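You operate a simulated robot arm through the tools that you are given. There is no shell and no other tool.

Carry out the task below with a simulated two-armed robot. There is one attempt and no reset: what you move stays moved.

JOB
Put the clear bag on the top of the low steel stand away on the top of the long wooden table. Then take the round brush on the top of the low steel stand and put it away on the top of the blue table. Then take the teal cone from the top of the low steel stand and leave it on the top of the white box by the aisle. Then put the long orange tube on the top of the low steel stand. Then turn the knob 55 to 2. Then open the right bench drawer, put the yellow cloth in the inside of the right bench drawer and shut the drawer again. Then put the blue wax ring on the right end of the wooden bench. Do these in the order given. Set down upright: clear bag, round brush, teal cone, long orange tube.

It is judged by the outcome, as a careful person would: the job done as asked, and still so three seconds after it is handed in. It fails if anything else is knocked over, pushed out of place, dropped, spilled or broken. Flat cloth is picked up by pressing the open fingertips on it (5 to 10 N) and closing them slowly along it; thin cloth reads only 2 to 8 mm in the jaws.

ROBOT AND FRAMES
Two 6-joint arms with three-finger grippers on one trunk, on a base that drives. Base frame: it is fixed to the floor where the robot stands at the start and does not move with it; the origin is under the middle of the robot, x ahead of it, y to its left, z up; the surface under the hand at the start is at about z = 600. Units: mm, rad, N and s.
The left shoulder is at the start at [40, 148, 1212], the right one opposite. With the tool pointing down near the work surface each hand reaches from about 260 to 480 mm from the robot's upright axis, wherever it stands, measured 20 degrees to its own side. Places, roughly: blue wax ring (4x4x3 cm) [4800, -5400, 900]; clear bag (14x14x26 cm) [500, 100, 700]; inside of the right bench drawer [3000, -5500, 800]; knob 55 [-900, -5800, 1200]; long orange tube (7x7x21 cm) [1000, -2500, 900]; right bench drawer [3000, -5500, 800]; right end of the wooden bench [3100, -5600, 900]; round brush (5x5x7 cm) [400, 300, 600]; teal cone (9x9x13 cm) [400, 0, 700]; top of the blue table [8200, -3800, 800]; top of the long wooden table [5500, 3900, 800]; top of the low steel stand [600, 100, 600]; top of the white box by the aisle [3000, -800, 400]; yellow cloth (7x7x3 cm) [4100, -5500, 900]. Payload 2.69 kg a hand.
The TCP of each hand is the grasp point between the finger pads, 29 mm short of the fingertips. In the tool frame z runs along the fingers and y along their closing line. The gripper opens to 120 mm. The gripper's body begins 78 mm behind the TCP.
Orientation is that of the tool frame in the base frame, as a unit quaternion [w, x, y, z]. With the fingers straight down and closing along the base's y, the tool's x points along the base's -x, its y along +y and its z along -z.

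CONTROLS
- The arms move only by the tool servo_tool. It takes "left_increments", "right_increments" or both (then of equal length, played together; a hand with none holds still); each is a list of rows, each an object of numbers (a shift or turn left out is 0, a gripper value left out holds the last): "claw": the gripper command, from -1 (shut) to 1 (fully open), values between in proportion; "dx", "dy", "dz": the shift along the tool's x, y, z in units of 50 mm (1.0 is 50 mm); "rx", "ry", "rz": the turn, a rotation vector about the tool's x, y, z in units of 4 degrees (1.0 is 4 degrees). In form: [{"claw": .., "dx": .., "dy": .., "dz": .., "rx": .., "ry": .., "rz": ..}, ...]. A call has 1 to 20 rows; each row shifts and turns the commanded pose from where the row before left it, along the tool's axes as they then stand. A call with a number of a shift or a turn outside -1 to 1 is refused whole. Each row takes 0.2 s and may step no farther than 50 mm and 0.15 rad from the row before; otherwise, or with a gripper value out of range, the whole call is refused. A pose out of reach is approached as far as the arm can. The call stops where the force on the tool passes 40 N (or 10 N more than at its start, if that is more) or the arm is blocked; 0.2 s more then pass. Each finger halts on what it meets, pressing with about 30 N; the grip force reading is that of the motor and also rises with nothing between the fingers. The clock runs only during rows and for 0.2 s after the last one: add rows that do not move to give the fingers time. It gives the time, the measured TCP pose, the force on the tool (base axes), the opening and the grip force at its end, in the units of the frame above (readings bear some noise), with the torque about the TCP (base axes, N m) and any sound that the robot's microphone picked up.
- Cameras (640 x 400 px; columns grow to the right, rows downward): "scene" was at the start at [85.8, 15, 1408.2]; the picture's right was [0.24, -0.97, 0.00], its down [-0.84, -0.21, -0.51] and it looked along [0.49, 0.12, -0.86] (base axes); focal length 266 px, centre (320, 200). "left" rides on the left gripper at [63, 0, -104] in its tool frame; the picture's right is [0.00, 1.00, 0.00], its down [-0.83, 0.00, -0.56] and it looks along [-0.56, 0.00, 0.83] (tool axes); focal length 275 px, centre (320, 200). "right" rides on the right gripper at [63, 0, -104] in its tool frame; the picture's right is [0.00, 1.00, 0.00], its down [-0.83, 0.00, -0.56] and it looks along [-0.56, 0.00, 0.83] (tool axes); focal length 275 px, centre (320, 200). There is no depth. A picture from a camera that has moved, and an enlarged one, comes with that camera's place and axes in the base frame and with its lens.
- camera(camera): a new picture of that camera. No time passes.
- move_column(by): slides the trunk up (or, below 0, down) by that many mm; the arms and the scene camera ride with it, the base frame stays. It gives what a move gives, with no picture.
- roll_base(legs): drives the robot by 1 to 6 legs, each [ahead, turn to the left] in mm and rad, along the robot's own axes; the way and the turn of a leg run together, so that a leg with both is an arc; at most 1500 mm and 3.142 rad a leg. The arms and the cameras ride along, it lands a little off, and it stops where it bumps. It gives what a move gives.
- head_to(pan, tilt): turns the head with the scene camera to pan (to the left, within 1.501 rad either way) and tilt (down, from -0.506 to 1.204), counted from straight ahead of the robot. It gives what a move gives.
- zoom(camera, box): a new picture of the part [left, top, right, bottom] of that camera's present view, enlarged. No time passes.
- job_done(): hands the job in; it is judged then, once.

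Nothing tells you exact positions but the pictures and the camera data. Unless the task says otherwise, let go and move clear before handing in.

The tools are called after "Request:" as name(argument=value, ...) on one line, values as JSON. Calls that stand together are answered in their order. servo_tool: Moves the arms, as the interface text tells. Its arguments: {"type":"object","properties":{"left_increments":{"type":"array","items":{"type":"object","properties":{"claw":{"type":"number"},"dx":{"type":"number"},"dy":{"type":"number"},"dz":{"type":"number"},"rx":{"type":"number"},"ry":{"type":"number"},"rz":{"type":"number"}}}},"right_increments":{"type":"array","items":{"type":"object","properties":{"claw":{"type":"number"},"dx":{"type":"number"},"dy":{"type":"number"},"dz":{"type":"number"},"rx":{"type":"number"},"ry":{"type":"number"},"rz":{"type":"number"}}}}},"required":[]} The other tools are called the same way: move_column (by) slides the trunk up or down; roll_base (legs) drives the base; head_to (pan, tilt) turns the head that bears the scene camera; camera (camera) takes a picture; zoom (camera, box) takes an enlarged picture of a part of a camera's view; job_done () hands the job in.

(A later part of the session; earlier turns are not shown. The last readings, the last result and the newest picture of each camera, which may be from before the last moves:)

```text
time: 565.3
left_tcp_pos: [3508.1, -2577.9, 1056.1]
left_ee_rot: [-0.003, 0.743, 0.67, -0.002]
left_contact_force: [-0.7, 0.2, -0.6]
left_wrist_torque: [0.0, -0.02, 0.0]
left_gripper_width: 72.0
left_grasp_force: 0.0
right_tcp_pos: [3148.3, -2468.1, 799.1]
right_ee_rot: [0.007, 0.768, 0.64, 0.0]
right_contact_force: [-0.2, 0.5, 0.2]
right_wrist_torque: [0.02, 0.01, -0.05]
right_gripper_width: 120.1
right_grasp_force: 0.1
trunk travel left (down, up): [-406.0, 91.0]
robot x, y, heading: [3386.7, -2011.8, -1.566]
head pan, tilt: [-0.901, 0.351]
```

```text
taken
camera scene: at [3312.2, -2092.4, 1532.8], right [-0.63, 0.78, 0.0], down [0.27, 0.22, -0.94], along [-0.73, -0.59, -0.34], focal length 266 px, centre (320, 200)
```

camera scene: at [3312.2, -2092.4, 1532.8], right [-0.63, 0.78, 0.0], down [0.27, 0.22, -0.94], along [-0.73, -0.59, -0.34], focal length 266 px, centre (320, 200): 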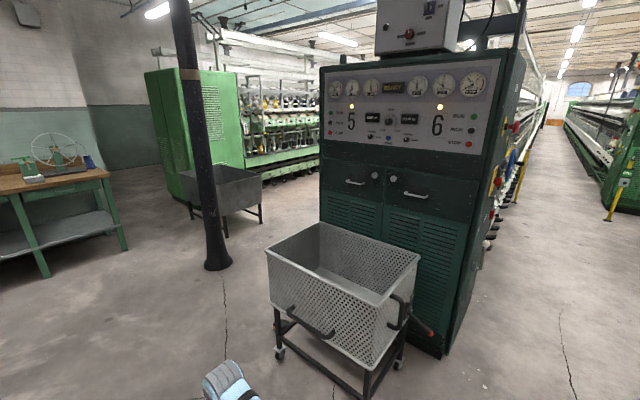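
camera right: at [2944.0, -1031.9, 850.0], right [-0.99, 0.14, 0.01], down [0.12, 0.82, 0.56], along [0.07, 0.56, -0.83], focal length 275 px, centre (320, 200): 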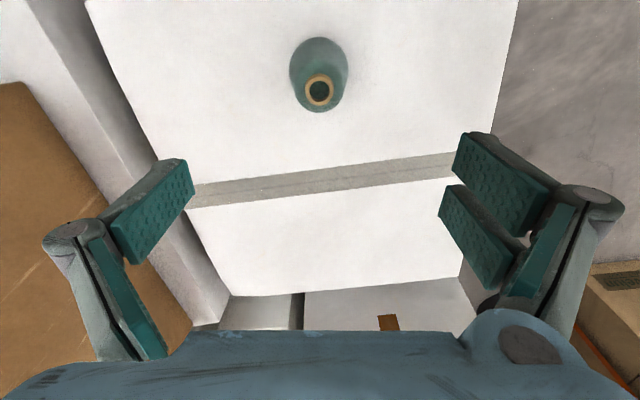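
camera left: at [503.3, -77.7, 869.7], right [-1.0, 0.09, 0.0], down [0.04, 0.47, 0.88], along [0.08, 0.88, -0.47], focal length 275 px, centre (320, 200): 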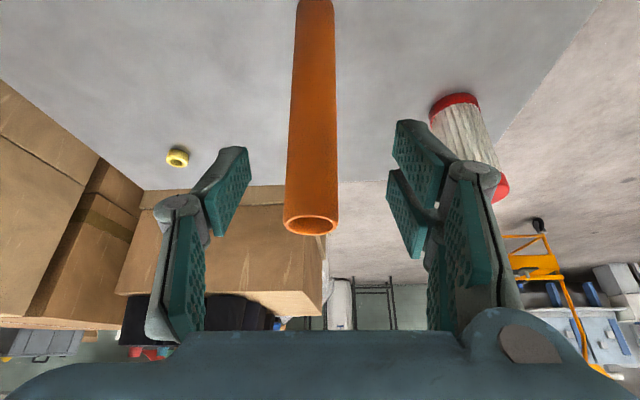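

The bench and the passage south are clear at about x = 3200. Driving there to look west for the machine carrying knob 55.

Request:
roll_base(legs=[[0, -0.11], [1100, 0], [1100, 0], [0, -1.2]])

Request:
head_to(pan=0, tilt=0.25)

Request:
camera(camera="scene")

Request:
head_to(pan=0.8, tilt=0.3)

Request:
camera(camera="scene")

```text
time: 579.6
left_tcp_pos: [2640.3, -4428.4, 1055.2]
left_ee_rot: [-0.004, 0.998, 0.069, 0.0]
left_contact_force: [-0.6, 1.3, 0.4]
left_wrist_torque: [-0.04, -0.02, 0.0]
left_gripper_width: 72.0
left_grasp_force: 0.0
right_tcp_pos: [2661.7, -4051.4, 798.9]
right_ee_rot: [0.005, 0.999, 0.031, -0.005]
right_contact_force: [0.0, 0.0, -0.2]
right_wrist_torque: [-0.01, -0.02, -0.01]
right_gripper_width: 120.0
right_grasp_force: 0.2
trunk travel left (down, up): [-406.0, 91.0]
robot x, y, heading: [3159.1, -4171.5, -2.9]
head pan, tilt: [-0.901, 0.351]
```

```text
time: 580.8
left_tcp_pos: [2640.4, -4429.2, 1055.9]
left_ee_rot: [-0.004, 0.998, 0.068, -0.001]
left_contact_force: [-0.3, -0.2, 0.9]
left_wrist_torque: [-0.02, -0.02, -0.01]
left_gripper_width: 72.0
left_grasp_force: 0.0
right_tcp_pos: [2662.2, -4051.6, 799.8]
right_ee_rot: [0.005, 1.0, 0.031, -0.004]
right_contact_force: [-0.3, -0.2, -0.3]
right_wrist_torque: [0.01, 0.02, -0.01]
right_gripper_width: 119.8
right_grasp_force: 0.1
trunk travel left (down, up): [-406.0, 91.0]
robot x, y, heading: [3161.2, -4175.0, -2.897]
head pan, tilt: [0.0, 0.25]
```

```text
taken
camera scene: at [3050.2, -4202.6, 1542.2], right [-0.24, 0.97, 0.0], down [0.24, 0.06, -0.97], along [-0.94, -0.23, -0.25], focal length 266 px, centre (320, 200)
```

scene: 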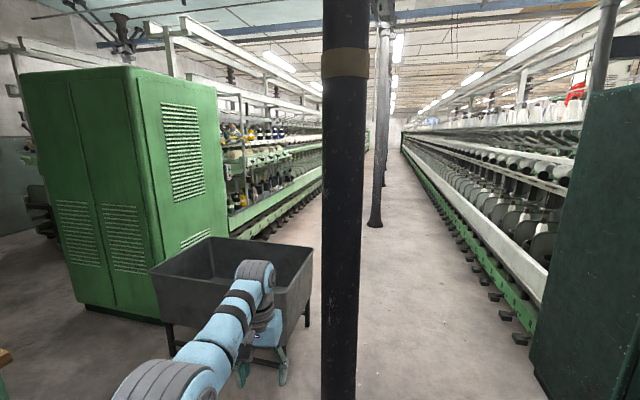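

```text
time: 581.9
left_tcp_pos: [2640.8, -4427.3, 1055.1]
left_ee_rot: [-0.004, 0.998, 0.069, 0.001]
left_contact_force: [0.7, 0.0, -0.2]
left_wrist_torque: [-0.05, -0.01, 0.01]
left_gripper_width: 72.2
left_grasp_force: 0.1
right_tcp_pos: [2660.4, -4051.3, 799.3]
right_ee_rot: [0.005, 0.999, 0.031, -0.004]
right_contact_force: [-0.5, 0.9, -0.1]
right_wrist_torque: [0.02, 0.04, 0.03]
right_gripper_width: 120.0
right_grasp_force: 0.1
trunk travel left (down, up): [-406.0, 91.0]
robot x, y, heading: [3160.5, -4171.7, -2.896]
head pan, tilt: [0.799, 0.3]
```

```text
taken
camera scene: at [3093.8, -4260.6, 1537.5], right [-0.86, 0.5, 0.0], down [0.15, 0.26, -0.96], along [-0.48, -0.83, -0.3], focal length 266 px, centre (320, 200)
```

scene: 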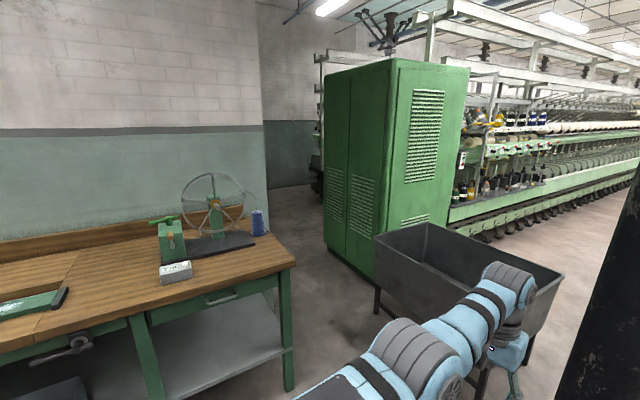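

Knob 55 should be on the far machine's north face, near (-900, -5800). The clear lane west is between the first frame (y ≈ -3190) and the pillars (y ≈ -4320), so I'll take y ≈ -3780.

Request:
roll_base(legs=[[0, -0.717], [855, 0], [0, 0.476], [1350, 0], [1350, 0]])

Request:
head_to(pan=0.9, tilt=0.2)

Request:
camera(camera="scene")

```text
time: 602.4
left_tcp_pos: [-847.8, -4002.6, 1056.0]
left_ee_rot: [-0.003, 0.999, -0.035, 0.0]
left_contact_force: [-0.1, 0.3, 0.6]
left_wrist_torque: [0.0, 0.0, 0.01]
left_gripper_width: 71.8
left_grasp_force: 0.1
right_tcp_pos: [-749.7, -3639.8, 799.5]
right_ee_rot: [0.005, 0.997, -0.073, -0.005]
right_contact_force: [-0.5, -0.2, 0.4]
right_wrist_torque: [-0.01, -0.01, 0.02]
right_gripper_width: 120.3
right_grasp_force: 0.1
trunk travel left (down, up): [-406.0, 91.0]
robot x, y, heading: [-286.2, -3862.5, -3.105]
head pan, tilt: [0.799, 0.3]
```

```text
time: 603.0
left_tcp_pos: [-848.9, -4004.6, 1056.2]
left_ee_rot: [-0.004, 0.999, -0.033, 0.0]
left_contact_force: [0.7, -0.2, 0.0]
left_wrist_torque: [-0.02, -0.03, -0.01]
left_gripper_width: 71.7
left_grasp_force: 0.0
right_tcp_pos: [-750.8, -3639.4, 799.0]
right_ee_rot: [0.006, 0.997, -0.073, -0.005]
right_contact_force: [0.6, -0.1, -0.5]
right_wrist_torque: [-0.02, -0.02, -0.03]
right_gripper_width: 120.0
right_grasp_force: 0.1
trunk travel left (down, up): [-406.0, 91.0]
robot x, y, heading: [-289.0, -3865.1, -3.101]
head pan, tilt: [0.901, 0.201]
```

```text
taken
camera scene: at [-363.1, -3938.7, 1546.8], right [-0.81, 0.59, 0.0], down [0.12, 0.16, -0.98], along [-0.58, -0.79, -0.2], focal length 266 px, centre (320, 200)
```

scene: 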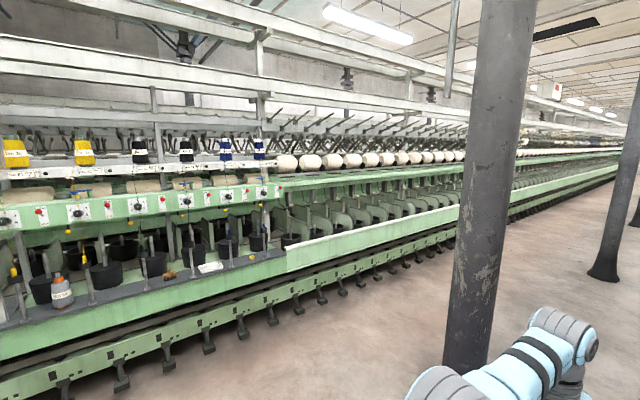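

Request:
zoom(camera="scene", box=[0, 130, 150, 230])

Request:
zoom(camera="scene", box=[130, 130, 290, 240])

```text
4.00 times, centred on (75, 180) of scene
camera zoom: at [-363.1, -3938.7, 1546.8], right [-0.81, 0.59, 0.0], down [0.12, 0.16, -0.98], along [-0.58, -0.79, -0.2], focal length 1063 px, centre (1300, 280)
```

zoom: 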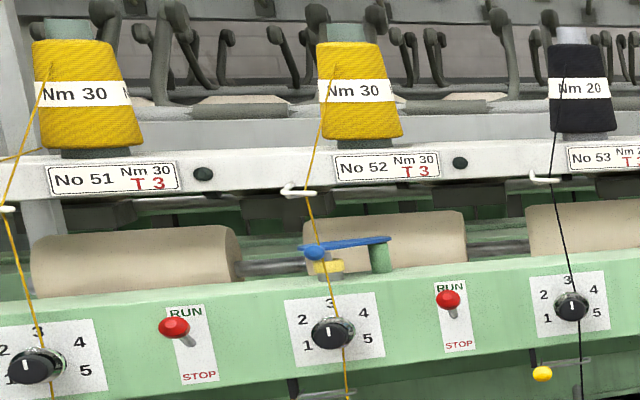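

```text
3.64 times, centred on (210, 185) of scene
camera zoom: at [-363.1, -3938.7, 1546.8], right [-0.81, 0.59, 0.0], down [0.12, 0.16, -0.98], along [-0.58, -0.79, -0.2], focal length 967 px, centre (720, 254)
```

zoom: 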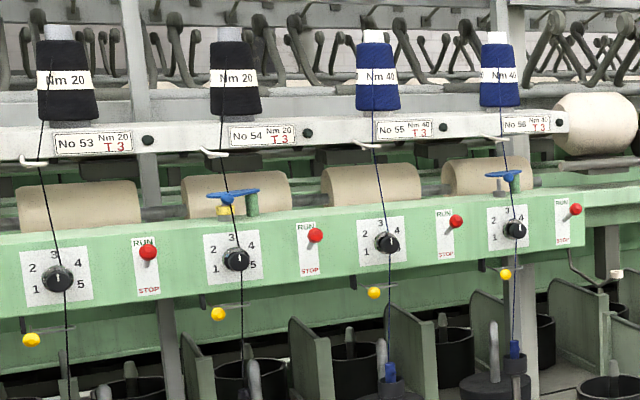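

Knob 55 is at about (-928, -5800, 1193) with its dial 1–5, under the "No 55" label. A pillar stands near (-1165, -4290), so I'll cross at x ≈ -400 and then come in along y ≈ -4900.

Request:
roll_base(legs=[[0, 1.376], [1047, 0], [0, -1.416], [628, 0], [0, 1.571]])

Request:
head_to(pan=0.1, tilt=0.35)

Request:
camera(camera="scene")

```text
time: 622.2
left_tcp_pos: [-973.0, -5433.2, 1055.7]
left_ee_rot: [-0.002, 0.757, 0.653, -0.002]
left_contact_force: [-0.2, -1.0, 0.4]
left_wrist_torque: [-0.06, 0.01, 0.03]
left_gripper_width: 71.8
left_grasp_force: 0.0
right_tcp_pos: [-1329.3, -5307.6, 799.2]
right_ee_rot: [0.007, 0.782, 0.624, 0.0]
right_contact_force: [-0.7, 0.4, 0.0]
right_wrist_torque: [-0.01, -0.03, 0.01]
right_gripper_width: 120.0
right_grasp_force: 0.1
trunk travel left (down, up): [-406.0, 91.0]
robot x, y, heading: [-1076.2, -4863.6, -1.618]
head pan, tilt: [0.901, 0.201]
```

```text
time: 623.3
left_tcp_pos: [-974.3, -5432.7, 1056.3]
left_ee_rot: [-0.003, 0.757, 0.654, -0.001]
left_contact_force: [0.8, -0.9, -0.7]
left_wrist_torque: [0.01, 0.01, 0.0]
left_gripper_width: 72.1
left_grasp_force: 0.1
right_tcp_pos: [-1328.5, -5307.4, 798.5]
right_ee_rot: [0.007, 0.782, 0.623, 0.0]
right_contact_force: [0.7, 0.3, 0.3]
right_wrist_torque: [-0.04, -0.01, 0.02]
right_gripper_width: 120.3
right_grasp_force: 0.0
trunk travel left (down, up): [-406.0, 91.0]
robot x, y, heading: [-1071.5, -4865.6, -1.607]
head pan, tilt: [0.099, 0.351]
```

```text
taken
camera scene: at [-1066.3, -4977.9, 1532.8], right [-1.0, -0.06, 0.0], down [-0.02, 0.34, -0.94], along [0.06, -0.94, -0.34], focal length 266 px, centre (320, 200)
```

scene: 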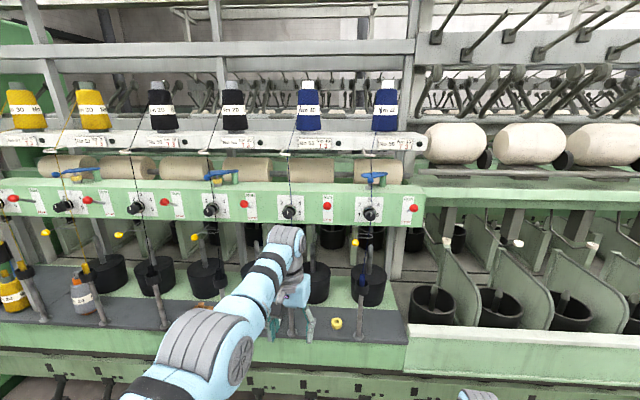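

Request:
zoom(camera="scene", box=[240, 130, 360, 230])

```text
4.00 times, centred on (300, 180) of scene
camera zoom: at [-1066.3, -4977.9, 1532.8], right [-1.0, -0.06, 0.0], down [-0.02, 0.34, -0.94], along [0.06, -0.94, -0.34], focal length 1063 px, centre (400, 280)
```

zoom: 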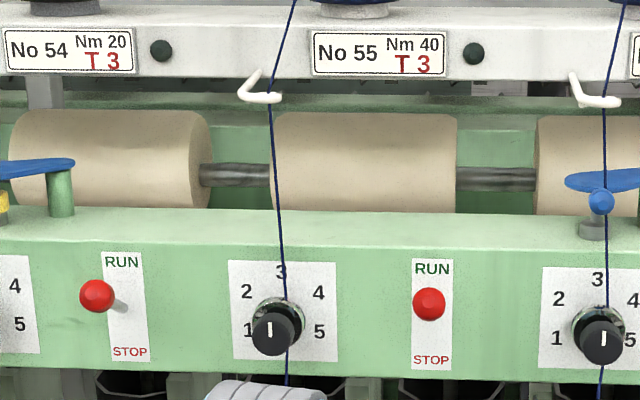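

Knob 55's pointer is at 3, with 2 at the upper left about 60° counter-clockwise. The panel is at about (-917, -5792, 1204) and the knob sticks out about 45 mm in front of the yarn. I'll swing the left hand to point straight forward, in stages, while still well back.

Request:
servo_tool(left_increments=[{"rz": -0.7}, {"rz": -0.7}, {"rz": -0.7}, {"ry": -1, "dx": -0.136, "dz": -0.104, "dy": 0.05}, {"ry": -1, "dx": -0.136, "dz": -0.104, "dy": 0.05}, {"ry": -1, "dx": -0.136, "dz": -0.104, "dy": 0.05}, {"ry": -1, "dx": -0.136, "dz": -0.104, "dy": 0.05}, {"ry": -1, "dx": -0.136, "dz": -0.104, "dy": 0.05}, {"ry": -1, "dx": -0.136, "dz": -0.104, "dy": 0.05}, {"ry": -1, "dx": -0.166, "dz": -0.042, "dy": 0.05}, {"ry": -1, "dx": -0.166, "dz": -0.042, "dy": 0.05}, {"ry": -1, "dx": -0.166, "dz": -0.042, "dy": 0.05}, {"ry": -1, "dx": -0.166, "dz": -0.042, "dy": 0.05}, {"ry": -1, "dx": -0.166, "dz": -0.042, "dy": 0.05}, {"ry": -1, "dx": -0.166, "dz": -0.042, "dy": 0.05}])

Request:
servo_tool(left_increments=[{"ry": -1, "dx": -0.169, "dz": 0.026, "dy": 0.05}, {"ry": -1, "dx": -0.169, "dz": 0.026, "dy": 0.05}, {"ry": -1, "dx": -0.169, "dz": 0.026, "dy": 0.05}, {"ry": -1, "dx": -0.169, "dz": 0.026, "dy": 0.05}, {"ry": -1, "dx": -0.169, "dz": 0.026, "dy": 0.05}, {"ry": -1, "dx": -0.169, "dz": 0.026, "dy": 0.05}, {"ry": -1, "dx": -0.146, "dz": 0.09, "dy": 0.05}, {"ry": -1, "dx": -0.146, "dz": 0.09, "dy": 0.05}, {"ry": -1, "dx": -0.146, "dz": 0.09, "dy": 0.05}, {"ry": -1, "dx": -0.146, "dz": 0.09, "dy": 0.05}, {"ry": -0.5, "dx": -0.146, "dz": 0.09, "dy": 0.05}, {"dx": 0}])

Request:
camera(camera="left")

Request:
camera(camera="scene")

```text
time: 626.5
left_tcp_pos: [-942.2, -5500.7, 1130.5]
left_ee_rot: [0.286, 0.645, 0.647, -0.289]
left_contact_force: [0.0, -0.5, 0.3]
left_wrist_torque: [0.01, -0.01, -0.01]
left_gripper_width: 71.9
left_grasp_force: 0.1
right_tcp_pos: [-1328.7, -5307.6, 799.0]
right_ee_rot: [0.006, 0.782, 0.624, 0.0]
right_contact_force: [0.4, 0.0, 0.7]
right_wrist_torque: [0.0, 0.03, 0.01]
right_gripper_width: 120.1
right_grasp_force: 0.0
trunk travel left (down, up): [-406.0, 91.0]
robot x, y, heading: [-1073.3, -4862.1, -1.609]
head pan, tilt: [0.099, 0.351]
```

```text
time: 629.1
left_tcp_pos: [-914.9, -5564.8, 1200.4]
left_ee_rot: [0.498, 0.499, 0.502, -0.501]
left_contact_force: [0.0, -0.7, -0.2]
left_wrist_torque: [0.01, 0.0, -0.02]
left_gripper_width: 72.1
left_grasp_force: 0.0
right_tcp_pos: [-1329.4, -5308.0, 798.2]
right_ee_rot: [0.006, 0.781, 0.624, 0.0]
right_contact_force: [0.6, 0.1, 0.1]
right_wrist_torque: [0.02, -0.01, 0.02]
right_gripper_width: 119.9
right_grasp_force: 0.0
trunk travel left (down, up): [-406.0, 91.0]
robot x, y, heading: [-1071.1, -4864.1, -1.611]
head pan, tilt: [0.099, 0.351]
```

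```text
taken
camera left: at [-916.3, -5459.7, 1137.9], right [1.0, 0.0, 0.0], down [0.0, 0.56, 0.83], along [0.0, -0.83, 0.56], focal length 275 px, centre (320, 200)
```

left: 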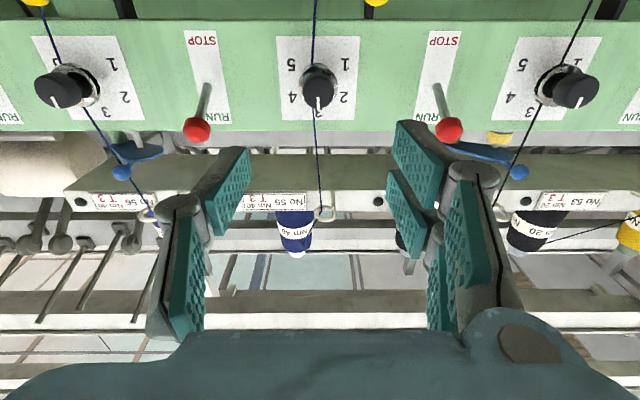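

```text
taken
camera scene: at [-1066.3, -4977.9, 1532.8], right [-1.0, -0.06, 0.0], down [-0.02, 0.34, -0.94], along [0.06, -0.94, -0.34], focal length 266 px, centre (320, 200)
```

scene: 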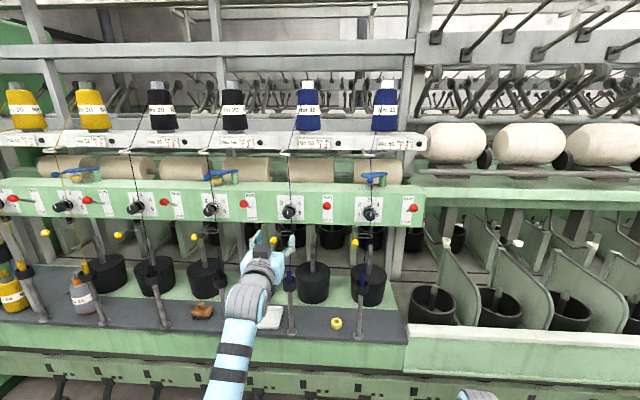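

The hand points straight at the knob, whose axis is at x ≈ -919.5, z ≈ 1199.5. I'll pre-roll 30° clockwise (so the 60° turn ends evenly), drive in 130 mm, and check.

Request:
servo_tool(left_increments=[{"rz": 0.9375}, {"rz": 0.9375}, {"rz": 0.9375}, {"rz": 0.9375}, {"rz": 0.9375}, {"rz": 0.9375}, {"rz": 0.9375}, {"rz": 0.9375}], right_increments=[{"dx": 0.2}, {"dx": 0.2}, {"dx": 0.2}, {"dx": 0.2}, {"dx": 0.2}, {"dx": 0.2}, {"dx": 0}, {"dx": 0}])

Request:
roll_base(legs=[[125, 0]])

Request:
camera(camera="left")

Request:
camera(camera="scene")

```text
time: 630.9
left_tcp_pos: [-914.3, -5564.5, 1200.2]
left_ee_rot: [0.611, 0.612, 0.356, -0.355]
left_contact_force: [-0.7, 0.2, 0.2]
left_wrist_torque: [0.02, 0.01, 0.01]
left_gripper_width: 72.2
left_grasp_force: 0.0
right_tcp_pos: [-1315.7, -5249.6, 799.5]
right_ee_rot: [0.007, 0.781, 0.624, -0.001]
right_contact_force: [1.0, -0.7, -0.2]
right_wrist_torque: [0.01, 0.02, -0.02]
right_gripper_width: 119.9
right_grasp_force: 0.1
trunk travel left (down, up): [-406.0, 91.0]
robot x, y, heading: [-1069.0, -4865.2, -1.611]
head pan, tilt: [0.099, 0.351]
```

```text
time: 632.2
left_tcp_pos: [-916.6, -5688.1, 1202.6]
left_ee_rot: [0.613, 0.61, 0.357, -0.354]
left_contact_force: [-0.3, 0.4, 0.3]
left_wrist_torque: [0.01, 0.02, 0.01]
left_gripper_width: 72.1
left_grasp_force: 0.0
right_tcp_pos: [-1318.5, -5376.8, 801.0]
right_ee_rot: [0.007, 0.78, 0.626, 0.0]
right_contact_force: [-0.5, 0.9, -1.3]
right_wrist_torque: [-0.03, 0.0, 0.0]
right_gripper_width: 120.1
right_grasp_force: 0.0
trunk travel left (down, up): [-406.0, 91.0]
robot x, y, heading: [-1080.4, -4990.5, -1.607]
head pan, tilt: [0.099, 0.351]
```

```text
taken
camera left: at [-886.2, -5583.2, 1148.5], right [0.87, 0.01, 0.5], down [-0.42, 0.55, 0.72], along [-0.27, -0.83, 0.48], focal length 275 px, centre (320, 200)
```

left: 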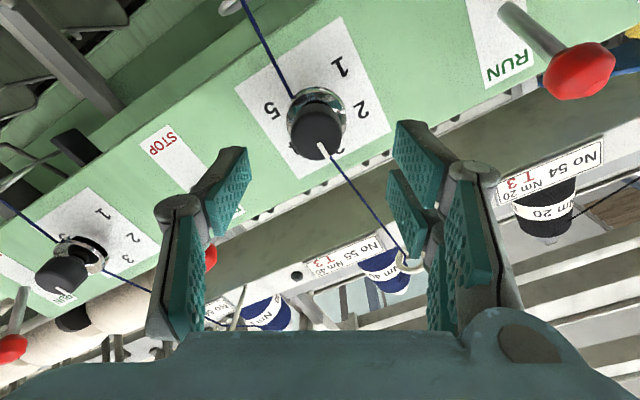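

```text
taken
camera scene: at [-1070.2, -5101.3, 1533.1], right [-1.0, -0.07, 0.0], down [-0.02, 0.34, -0.94], along [0.06, -0.94, -0.34], focal length 266 px, centre (320, 200)
```

scene: 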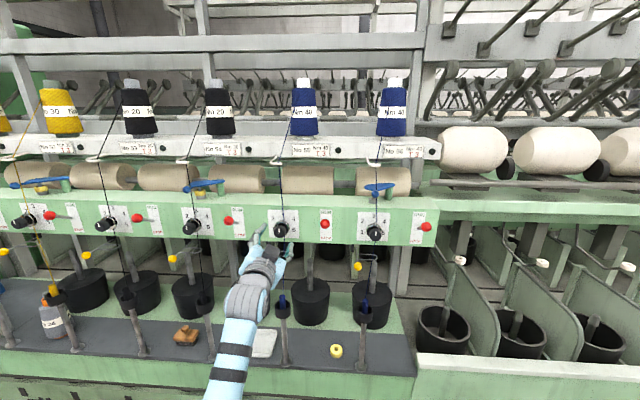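

Request:
servo_tool(left_increments=[{"dx": 0.05, "dy": -0.05, "dz": 0.3}, {"dz": 0.3}, {"dz": 0.3}, {"dz": 0.2}, {"dz": 0}])

Request:
camera(camera="left")

```text
time: 633.4
left_tcp_pos: [-917.2, -5744.0, 1198.1]
left_ee_rot: [0.612, 0.611, 0.357, -0.353]
left_contact_force: [-0.4, 0.6, 0.2]
left_wrist_torque: [0.0, 0.0, 0.0]
left_gripper_width: 72.1
left_grasp_force: 0.1
right_tcp_pos: [-1318.7, -5379.2, 800.3]
right_ee_rot: [0.007, 0.78, 0.626, -0.001]
right_contact_force: [1.5, 0.9, 0.1]
right_wrist_torque: [0.01, -0.01, -0.02]
right_gripper_width: 119.9
right_grasp_force: 0.1
trunk travel left (down, up): [-406.0, 91.0]
robot x, y, heading: [-1079.4, -4991.8, -1.604]
head pan, tilt: [0.099, 0.351]
```

```text
taken
camera left: at [-886.9, -5640.1, 1143.5], right [0.87, 0.0, 0.5], down [-0.42, 0.55, 0.72], along [-0.27, -0.83, 0.48], focal length 275 px, centre (320, 200)
```

left: 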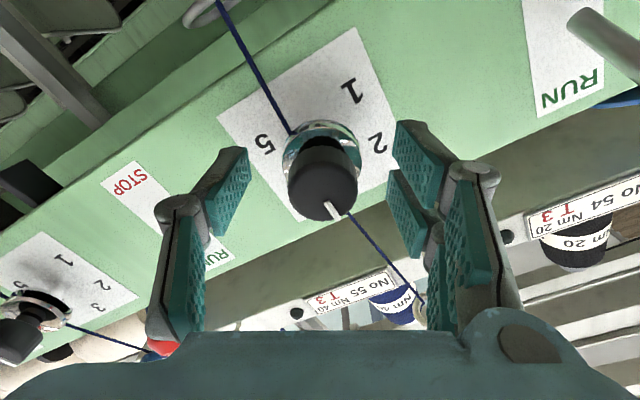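

The knob is centred between the pads. Closing on it.

Request:
servo_tool(left_increments=[{"claw": 0.1}, {"claw": 0}, {"claw": -0.1}, {"claw": -0.2}, {"claw": -0.3}, {"claw": -0.4}, {"claw": -0.5}, {"claw": -0.7}, {"claw": -1}, {"claw": -1}])

Request:
camera(camera="left")

```text
time: 635.6
left_tcp_pos: [-916.2, -5745.7, 1196.3]
left_ee_rot: [0.613, 0.61, 0.357, -0.354]
left_contact_force: [4.0, -3.9, 5.9]
left_wrist_torque: [-0.18, -0.04, 0.2]
left_gripper_width: 43.5
left_grasp_force: 44.5
right_tcp_pos: [-1318.0, -5378.3, 799.5]
right_ee_rot: [0.006, 0.78, 0.626, -0.001]
right_contact_force: [0.1, -0.2, 0.4]
right_wrist_torque: [0.0, -0.01, 0.0]
right_gripper_width: 120.0
right_grasp_force: 0.1
trunk travel left (down, up): [-406.0, 91.0]
robot x, y, heading: [-1077.3, -4988.2, -1.6]
head pan, tilt: [0.099, 0.351]
```

```text
taken
camera left: at [-885.9, -5640.4, 1143.5], right [0.87, 0.0, 0.5], down [-0.42, 0.55, 0.72], along [-0.27, -0.83, 0.48], focal length 275 px, centre (320, 200)
```

left: 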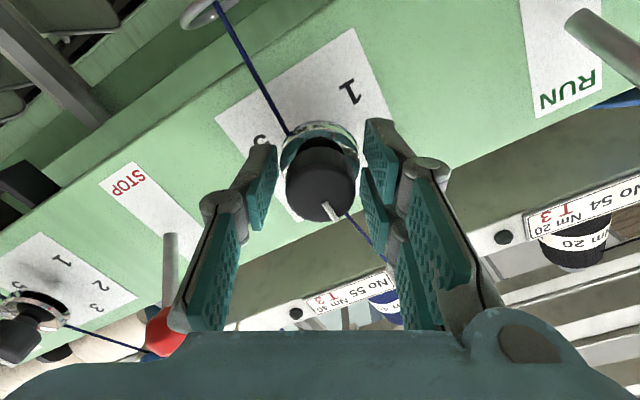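

The jaws closed at 43.5 mm, probably on the silver collar. I'll open, back out about 12 mm, and grip only the black knob body.

Request:
servo_tool(left_increments=[{"claw": -0.1}, {"claw": 0.0}, {"dz": -0.12}, {"dz": -0.12}, {"claw": -0.2}, {"claw": -0.3}, {"claw": -0.4}, {"claw": -0.5}, {"claw": -0.7}, {"claw": -1}, {"claw": -1}])

Request:
camera(camera="left")

```text
time: 638.0
left_tcp_pos: [-915.8, -5732.1, 1198.0]
left_ee_rot: [0.612, 0.61, 0.357, -0.355]
left_contact_force: [4.2, -3.8, 6.3]
left_wrist_torque: [0.03, 0.01, 0.05]
left_gripper_width: 32.0
left_grasp_force: 45.2
right_tcp_pos: [-1317.9, -5379.0, 800.1]
right_ee_rot: [0.007, 0.78, 0.626, -0.001]
right_contact_force: [0.6, 0.2, -0.6]
right_wrist_torque: [-0.01, -0.01, 0.02]
right_gripper_width: 120.1
right_grasp_force: 0.1
trunk travel left (down, up): [-406.0, 91.0]
robot x, y, heading: [-1076.0, -4989.1, -1.601]
head pan, tilt: [0.099, 0.351]
```

```text
taken
camera left: at [-886.0, -5628.1, 1143.6], right [0.87, 0.0, 0.5], down [-0.42, 0.55, 0.72], along [-0.27, -0.83, 0.48], focal length 275 px, centre (320, 200)
```

left: 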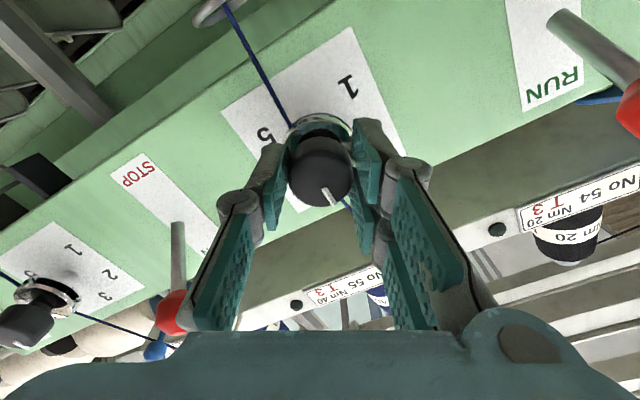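

Now gripping the black knob at 32 mm. Turning 60° counter-clockwise.

Request:
servo_tool(left_increments=[{"rz": -1}, {"rz": -1}, {"rz": -1}, {"rz": -1}, {"rz": -1}, {"rz": -1}, {"rz": -1}, {"rz": -1}, {"rz": -1}, {"rz": -1}, {"rz": -1}, {"rz": -1}, {"rz": -1}, {"rz": -1}, {"rz": -1}, {"rz": 0}])

Request:
camera(camera="left")

```text
time: 641.4
left_tcp_pos: [-918.8, -5732.4, 1198.2]
left_ee_rot: [0.353, 0.351, 0.615, -0.612]
left_contact_force: [-7.3, 8.4, -6.9]
left_wrist_torque: [0.37, 0.01, -0.32]
left_gripper_width: 31.9
left_grasp_force: 44.9
right_tcp_pos: [-1319.8, -5377.5, 800.3]
right_ee_rot: [0.008, 0.78, 0.626, 0.0]
right_contact_force: [0.8, -0.4, 0.3]
right_wrist_torque: [0.01, -0.02, 0.0]
right_gripper_width: 120.4
right_grasp_force: 0.0
trunk travel left (down, up): [-406.0, 91.0]
robot x, y, heading: [-1079.0, -4989.8, -1.604]
head pan, tilt: [0.099, 0.351]
```

```text
taken
camera left: at [-951.4, -5628.5, 1144.1], right [0.87, 0.0, -0.5], down [0.41, 0.56, 0.72], along [0.28, -0.83, 0.48], focal length 275 px, centre (320, 200)
```

left: 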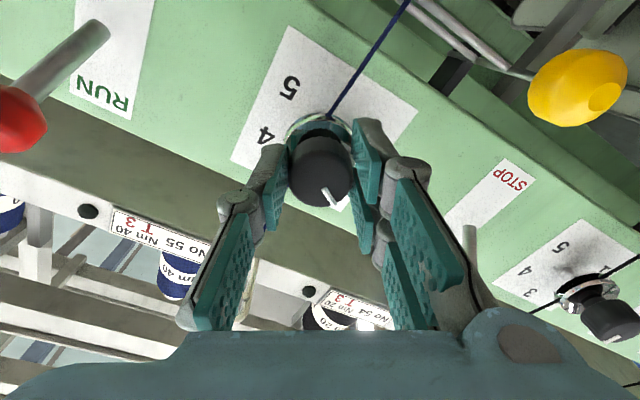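

The knob turned with the jaws. Releasing and backing off to check the pointer.

Request:
servo_tool(left_increments=[{"claw": -0.35}, {"claw": -0.2}, {"claw": 0.0}, {"claw": 0.2}, {"claw": 0.3}, {"dz": -0.4}, {"dz": -0.8}, {"dz": -0.8}, {"dz": 0}])

Request:
zoom(camera="scene", box=[230, 180, 350, 260])

Request:
camera(camera="left")

```text
time: 643.4
left_tcp_pos: [-917.0, -5636.1, 1198.7]
left_ee_rot: [0.352, 0.351, 0.615, -0.613]
left_contact_force: [-0.6, 0.1, -0.4]
left_wrist_torque: [-0.01, 0.03, -0.02]
left_gripper_width: 77.9
left_grasp_force: 0.0
right_tcp_pos: [-1318.3, -5379.3, 799.1]
right_ee_rot: [0.007, 0.78, 0.626, 0.0]
right_contact_force: [-0.6, 0.0, -0.4]
right_wrist_torque: [0.0, 0.0, 0.0]
right_gripper_width: 120.2
right_grasp_force: 0.0
trunk travel left (down, up): [-406.0, 91.0]
robot x, y, heading: [-1076.1, -4991.8, -1.602]
head pan, tilt: [0.099, 0.351]
```

```text
5.00 times, centred on (290, 220) of scene
camera zoom: at [-1070.3, -5105.8, 1532.7], right [-1.0, -0.07, 0.0], down [-0.02, 0.34, -0.94], along [0.06, -0.94, -0.34], focal length 1329 px, centre (470, 100)
```

zoom: 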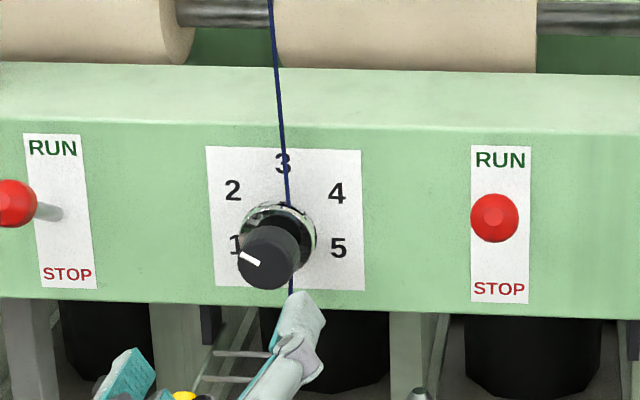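

```text
taken
camera left: at [-949.6, -5531.0, 1144.8], right [0.87, 0.01, -0.5], down [0.41, 0.56, 0.72], along [0.28, -0.83, 0.48], focal length 275 px, centre (320, 200)
```

left: 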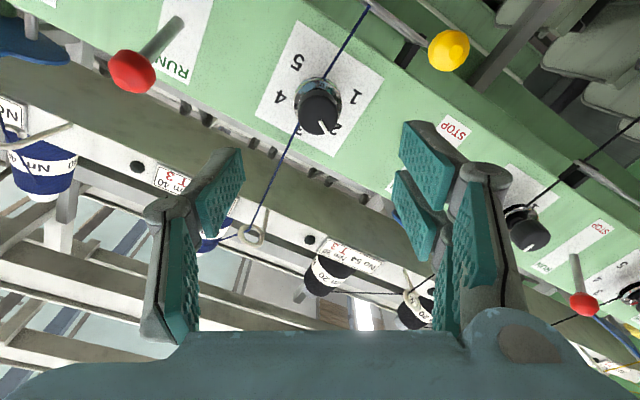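

Request:
zoom(camera="left", box=[250, 10, 400, 170])

Request:
zoom(camera="scene", box=[260, 200, 310, 244])

```text
2.50 times, centred on (325, 90) of left
camera zoom: at [-949.6, -5531.0, 1144.8], right [0.87, 0.01, -0.5], down [0.41, 0.56, 0.72], along [0.28, -0.83, 0.48], focal length 688 px, centre (308, 475)
```

zoom: 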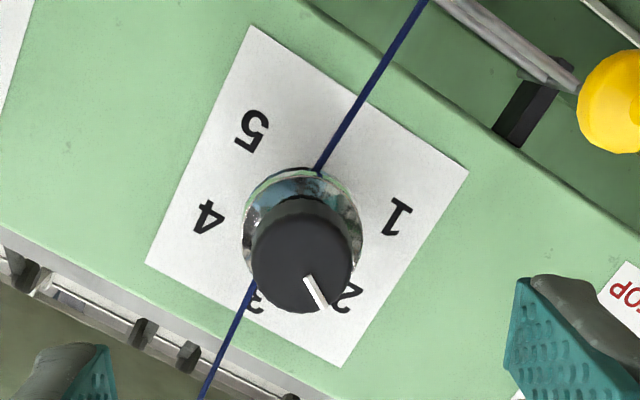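

```text
9.09 times, centred on (285, 222) of scene
camera zoom: at [-1070.3, -5105.8, 1532.7], right [-1.0, -0.07, 0.0], down [-0.02, 0.34, -0.94], along [0.06, -0.94, -0.34], focal length 2416 px, centre (638, 0)
```

zoom: 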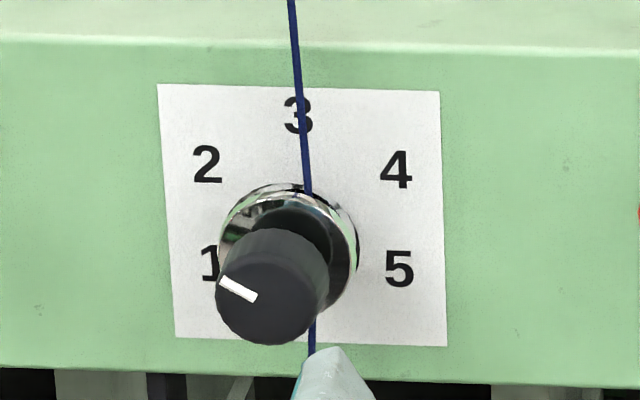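

The pointer now sits at 2. Next I'll back off a little and return along the same lanes to the wooden bench.

Request:
roll_base(legs=[[-110, 0], [0, 1.6], [680, 0]])

Request:
camera(camera="scene")

```text
time: 651.9
left_tcp_pos: [241.9, -4647.0, 1199.5]
left_ee_rot: [0.689, -0.212, 0.675, -0.157]
left_contact_force: [0.4, 0.0, 0.6]
left_wrist_torque: [0.02, -0.03, 0.01]
left_gripper_width: 78.1
left_grasp_force: 0.1
right_tcp_pos: [17.9, -5067.3, 799.2]
right_ee_rot: [0.005, 0.072, 0.997, 0.004]
right_contact_force: [-0.4, 0.5, -0.2]
right_wrist_torque: [0.02, -0.03, 0.02]
right_gripper_width: 120.1
right_grasp_force: 0.1
trunk travel left (down, up): [-406.0, 91.0]
robot x, y, heading: [-389.5, -4856.3, 0.039]
head pan, tilt: [0.099, 0.351]
```

```text
taken
camera scene: at [-275.5, -4842.1, 1532.9], right [0.14, -0.99, 0.0], down [-0.34, -0.05, -0.94], along [0.93, 0.13, -0.34], focal length 266 px, centre (320, 200)
```

scene: 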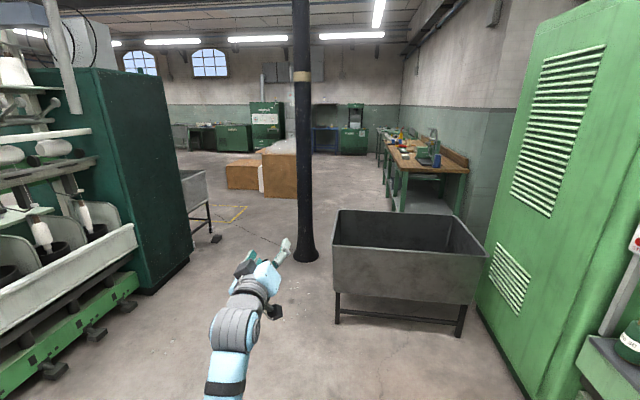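

Request:
roll_base(legs=[[0, 0.471], [1080, 0], [1080, 0], [0, -0.46], [1000, 0]])

```text
time: 670.0
left_tcp_pos: [3142.6, -3564.5, 1198.7]
left_ee_rot: [0.691, -0.22, 0.672, -0.15]
left_contact_force: [0.5, 0.5, -0.2]
left_wrist_torque: [0.0, -0.01, -0.03]
left_gripper_width: 77.9
left_grasp_force: 0.2
right_tcp_pos: [2925.9, -3989.2, 799.0]
right_ee_rot: [0.005, 0.061, 0.998, 0.004]
right_contact_force: [-0.2, 1.5, -1.2]
right_wrist_torque: [0.01, 0.01, 0.0]
right_gripper_width: 120.2
right_grasp_force: 0.0
trunk travel left (down, up): [-406.0, 91.0]
robot x, y, heading: [2515.2, -3784.5, 0.067]
head pan, tilt: [0.099, 0.351]
```

Request:
roll_base(legs=[[0, -1.127], [900, 0], [0, -0.51]])

Request:
head_to(pan=0, tilt=0.4)

Request:
camera(camera="scene")

Request:
head_to(pan=0.9, tilt=0.4)

Request:
camera(camera="scene")

```text
time: 678.9
left_tcp_pos: [3103.7, -5192.8, 1198.9]
left_ee_rot: [0.357, 0.346, 0.618, -0.61]
left_contact_force: [-0.9, -0.6, 0.1]
left_wrist_torque: [0.01, 0.02, -0.02]
left_gripper_width: 77.6
left_grasp_force: 0.2
right_tcp_pos: [2698.0, -4943.0, 799.6]
right_ee_rot: [0.006, 0.775, 0.632, 0.0]
right_contact_force: [0.5, -0.7, -0.7]
right_wrist_torque: [0.0, -0.02, 0.0]
right_gripper_width: 120.0
right_grasp_force: 0.1
trunk travel left (down, up): [-406.0, 91.0]
robot x, y, heading: [2938.2, -4547.7, -1.589]
head pan, tilt: [0.099, 0.351]
```

```text
time: 679.6
left_tcp_pos: [3103.3, -5192.0, 1199.4]
left_ee_rot: [0.357, 0.346, 0.617, -0.61]
left_contact_force: [-0.6, -0.3, -0.1]
left_wrist_torque: [-0.02, -0.01, -0.01]
left_gripper_width: 78.0
left_grasp_force: 0.0
right_tcp_pos: [2698.8, -4941.9, 798.6]
right_ee_rot: [0.006, 0.776, 0.631, -0.001]
right_contact_force: [-0.7, 0.2, -0.2]
right_wrist_torque: [0.0, -0.05, 0.02]
right_gripper_width: 120.2
right_grasp_force: 0.1
trunk travel left (down, up): [-406.0, 91.0]
robot x, y, heading: [2933.7, -4549.4, -1.589]
head pan, tilt: [0.0, 0.4]
```

```text
taken
camera scene: at [2933.2, -4664.8, 1528.3], right [-1.0, 0.02, 0.0], down [0.01, 0.39, -0.92], along [-0.02, -0.92, -0.39], focal length 266 px, centre (320, 200)
```

scene: 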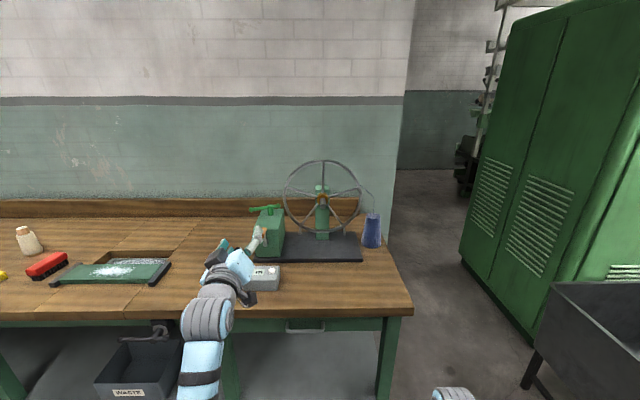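

```text
time: 680.8
left_tcp_pos: [3103.9, -5193.4, 1198.1]
left_ee_rot: [0.357, 0.346, 0.617, -0.61]
left_contact_force: [-0.2, -1.5, 0.9]
left_wrist_torque: [0.02, -0.01, -0.03]
left_gripper_width: 77.7
left_grasp_force: 0.0
right_tcp_pos: [2697.6, -4942.5, 799.2]
right_ee_rot: [0.006, 0.775, 0.631, -0.001]
right_contact_force: [-0.2, -0.3, -0.9]
right_wrist_torque: [-0.02, 0.0, -0.03]
right_gripper_width: 120.0
right_grasp_force: 0.0
trunk travel left (down, up): [-406.0, 91.0]
robot x, y, heading: [2933.7, -4551.3, -1.591]
head pan, tilt: [0.901, 0.4]
```

```text
taken
camera scene: at [3006.3, -4631.2, 1528.3], right [-0.64, -0.77, 0.0], down [-0.3, 0.25, -0.92], along [0.71, -0.59, -0.39], focal length 266 px, centre (320, 200)
```

scene: 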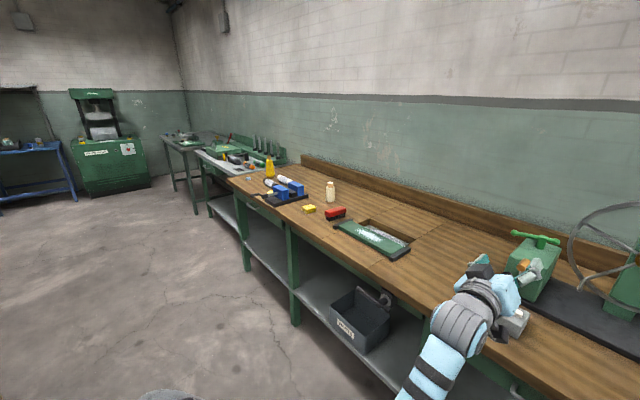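

The bench's right end carries a winder and a counter, and the right drawer's handle is at about (2970, -5310, 785). I'll zoom in on the details.

Request:
zoom(camera="scene", box=[220, 150, 440, 280])

Request:
head_to(pan=0, tilt=0.7)

Request:
camera(camera="scene")

Request:
zoom(camera="scene", box=[180, 130, 440, 300])

```text
2.91 times, centred on (330, 215) of scene
camera zoom: at [3006.3, -4631.2, 1528.3], right [-0.64, -0.77, 0.0], down [-0.3, 0.25, -0.92], along [0.71, -0.59, -0.39], focal length 773 px, centre (291, 156)
```

zoom: 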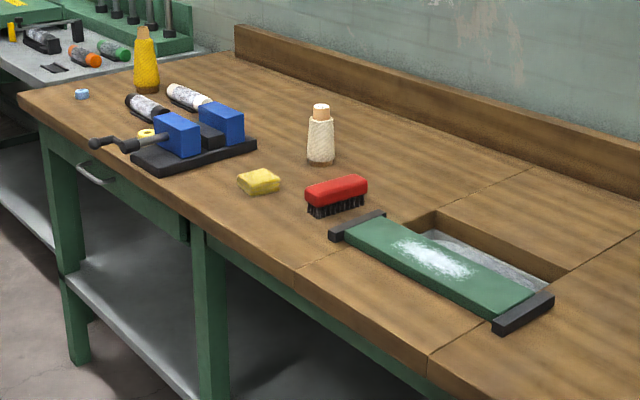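

```text
time: 682.0
left_tcp_pos: [3103.3, -5193.0, 1199.4]
left_ee_rot: [0.356, 0.346, 0.617, -0.61]
left_contact_force: [0.0, -0.4, 0.2]
left_wrist_torque: [-0.03, 0.01, -0.02]
left_gripper_width: 78.1
left_grasp_force: 0.0
right_tcp_pos: [2697.3, -4941.3, 799.1]
right_ee_rot: [0.007, 0.775, 0.632, -0.001]
right_contact_force: [-0.4, 0.2, -0.1]
right_wrist_torque: [-0.01, 0.0, 0.01]
right_gripper_width: 120.2
right_grasp_force: 0.1
trunk travel left (down, up): [-406.0, 91.0]
robot x, y, heading: [2935.6, -4549.6, -1.588]
head pan, tilt: [0.0, 0.7]
```

```text
taken
camera scene: at [2933.4, -4657.1, 1501.4], right [-1.0, 0.02, 0.0], down [0.01, 0.64, -0.77], along [-0.01, -0.76, -0.64], focal length 266 px, centre (320, 200)
```

scene: 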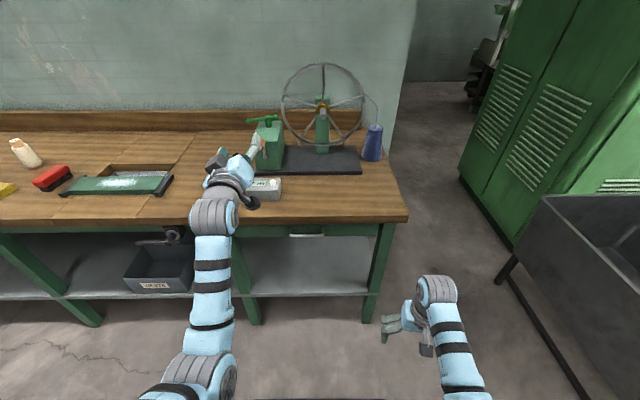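

```text
2.35 times, centred on (310, 215) of scene
camera zoom: at [2933.4, -4657.1, 1501.4], right [-1.0, 0.02, 0.0], down [0.01, 0.64, -0.77], along [-0.01, -0.76, -0.64], focal length 625 px, centre (344, 165)
```

zoom: 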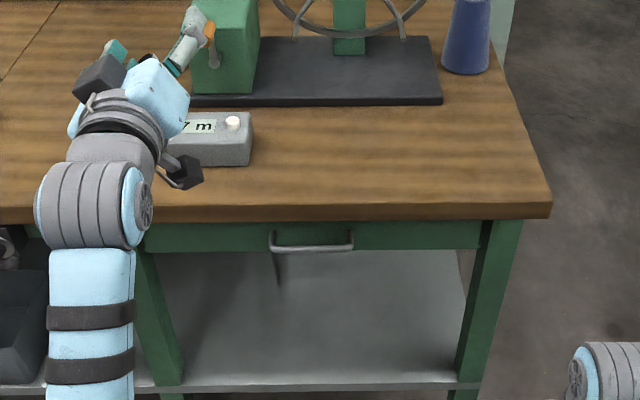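

The yellow cloth is at about (4117, -5469) and the light-blue wax ring at about (4844, -5446). First the drawer: I'll lower the trunk to bring the left hand and cameras to handle height.

Request:
move_column(by=-270)

Request:
camera(camera="scene")

Request:
camera(camera="left")

```text
time: 684.7
left_tcp_pos: [3103.4, -5193.2, 929.3]
left_ee_rot: [0.358, 0.345, 0.618, -0.609]
left_contact_force: [-0.9, -0.6, -0.8]
left_wrist_torque: [0.02, -0.01, -0.01]
left_gripper_width: 77.8
left_grasp_force: 0.0
right_tcp_pos: [2698.3, -4941.6, 529.1]
right_ee_rot: [0.006, 0.776, 0.631, -0.001]
right_contact_force: [0.2, 0.0, 0.0]
right_wrist_torque: [0.05, 0.02, -0.03]
right_gripper_width: 119.9
right_grasp_force: 0.2
trunk travel left (down, up): [-136.0, 361.0]
robot x, y, heading: [2934.7, -4553.3, -1.592]
head pan, tilt: [0.0, 0.7]
```

```text
taken
camera scene: at [2933.3, -4657.0, 1231.6], right [-1.0, 0.02, 0.0], down [0.01, 0.64, -0.76], along [-0.01, -0.76, -0.64], focal length 266 px, centre (320, 200)
```

scene: 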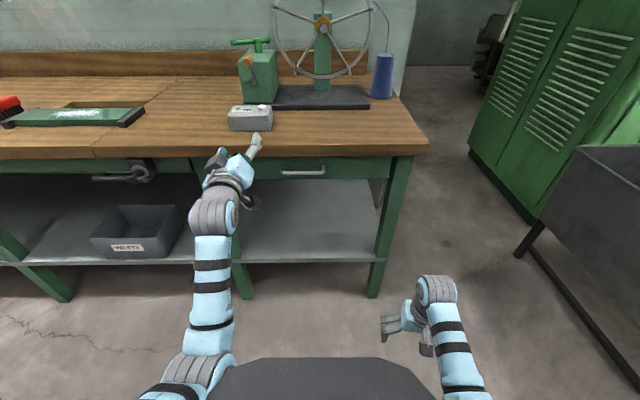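

```text
taken
camera left: at [3069.2, -5088.9, 875.5], right [0.86, 0.02, -0.5], down [0.41, 0.56, 0.72], along [0.29, -0.83, 0.48], focal length 275 px, centre (320, 200)
```

left: 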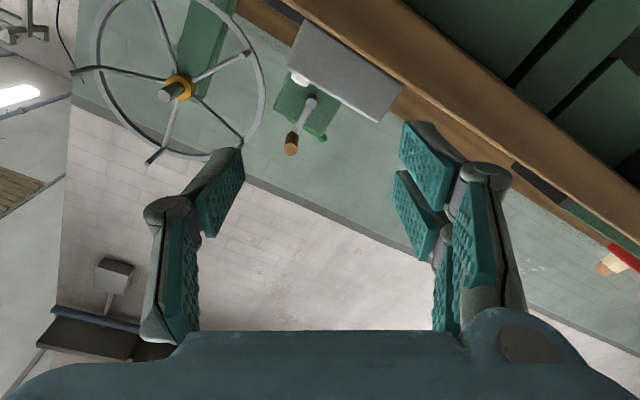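

Triangulating from the two heights, the handle bar is at about (2972, -5282, 813), and the bench top is at about z = 875 with its front edge near y = -5300. I'll shift the base about 100 mm to the right of its facing so the left arm lines up.

Request:
roll_base(legs=[[0, 0.35], [-300, 0], [0, -0.34], [230, 0]])

Request:
servo_tool(left_increments=[{"rz": -1}, {"rz": -1}, {"rz": -1}, {"rz": -1}, {"rz": -1}, {"rz": -1}, {"rz": -1}, {"rz": -1}, {"rz": -1}, {"rz": -1}, {"rz": -1}, {"rz": -1}, {"rz": -1}, {"rz": -1}, {"rz": -1}, {"rz": 0}])

```text
time: 690.3
left_tcp_pos: [3006.7, -5145.3, 929.0]
left_ee_rot: [0.358, 0.345, 0.618, -0.609]
left_contact_force: [0.1, -1.2, 0.0]
left_wrist_torque: [0.02, 0.0, -0.03]
left_gripper_width: 77.7
left_grasp_force: 0.0
right_tcp_pos: [2600.3, -4897.3, 529.9]
right_ee_rot: [0.007, 0.774, 0.633, -0.001]
right_contact_force: [0.2, 0.1, -0.1]
right_wrist_torque: [-0.03, -0.01, -0.02]
right_gripper_width: 120.0
right_grasp_force: 0.1
trunk travel left (down, up): [-136.0, 361.0]
robot x, y, heading: [2833.5, -4505.7, -1.587]
head pan, tilt: [0.0, 0.7]
```

```text
time: 693.7
left_tcp_pos: [3007.2, -5144.6, 929.3]
left_ee_rot: [0.006, -0.01, 0.708, -0.706]
left_contact_force: [-0.3, 0.4, 0.1]
left_wrist_torque: [-0.01, 0.02, -0.01]
left_gripper_width: 78.3
left_grasp_force: 0.1
right_tcp_pos: [2599.5, -4896.5, 529.3]
right_ee_rot: [0.006, 0.775, 0.633, -0.001]
right_contact_force: [0.2, 0.5, 0.2]
right_wrist_torque: [0.0, 0.01, 0.01]
right_gripper_width: 119.8
right_grasp_force: 0.0
trunk travel left (down, up): [-136.0, 361.0]
robot x, y, heading: [2833.5, -4504.6, -1.581]
head pan, tilt: [0.0, 0.7]
```

Request:
servo_tool(left_increments=[{"dx": 0.24, "dy": 0.78, "dz": 0.1}, {"dx": 0.24, "dy": 0.78, "dz": 0.1}, {"dx": 0.24, "dy": 0.78, "dz": 0.1}, {"dz": 0}])

Request:
camera(camera="left")

Request:
zoom(camera="scene", box=[200, 100, 400, 250])

```text
time: 694.7
left_tcp_pos: [2971.1, -5162.9, 813.4]
left_ee_rot: [0.005, -0.01, 0.708, -0.706]
left_contact_force: [0.5, -0.3, 1.1]
left_wrist_torque: [-0.04, -0.03, -0.02]
left_gripper_width: 77.9
left_grasp_force: 0.0
right_tcp_pos: [2600.4, -4896.0, 529.6]
right_ee_rot: [0.006, 0.774, 0.633, -0.001]
right_contact_force: [0.0, 0.2, -0.2]
right_wrist_torque: [0.05, -0.01, 0.02]
right_gripper_width: 119.9
right_grasp_force: 0.0
trunk travel left (down, up): [-136.0, 361.0]
robot x, y, heading: [2834.7, -4503.2, -1.585]
head pan, tilt: [0.0, 0.7]
```

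```text
taken
camera left: at [2905.2, -5059.4, 813.1], right [0.0, 0.0, -1.0], down [0.82, 0.57, 0.0], along [0.57, -0.82, 0.0], focal length 275 px, centre (320, 200)
```

left: 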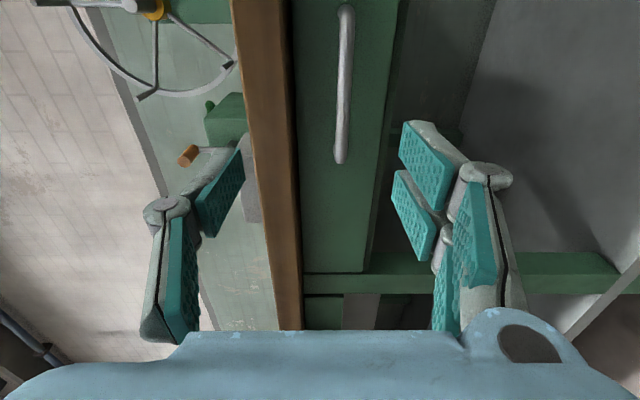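

```text
2.67 times, centred on (300, 175) of scene
camera zoom: at [2834.6, -4610.8, 1231.7], right [-1.0, 0.02, 0.0], down [0.01, 0.64, -0.76], along [-0.01, -0.76, -0.64], focal length 709 px, centre (373, 267)
```

zoom: 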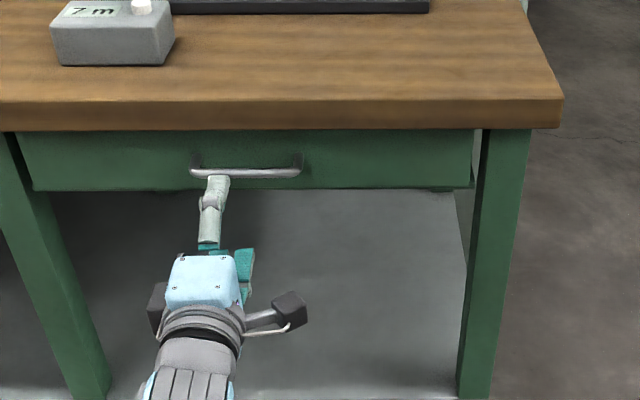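

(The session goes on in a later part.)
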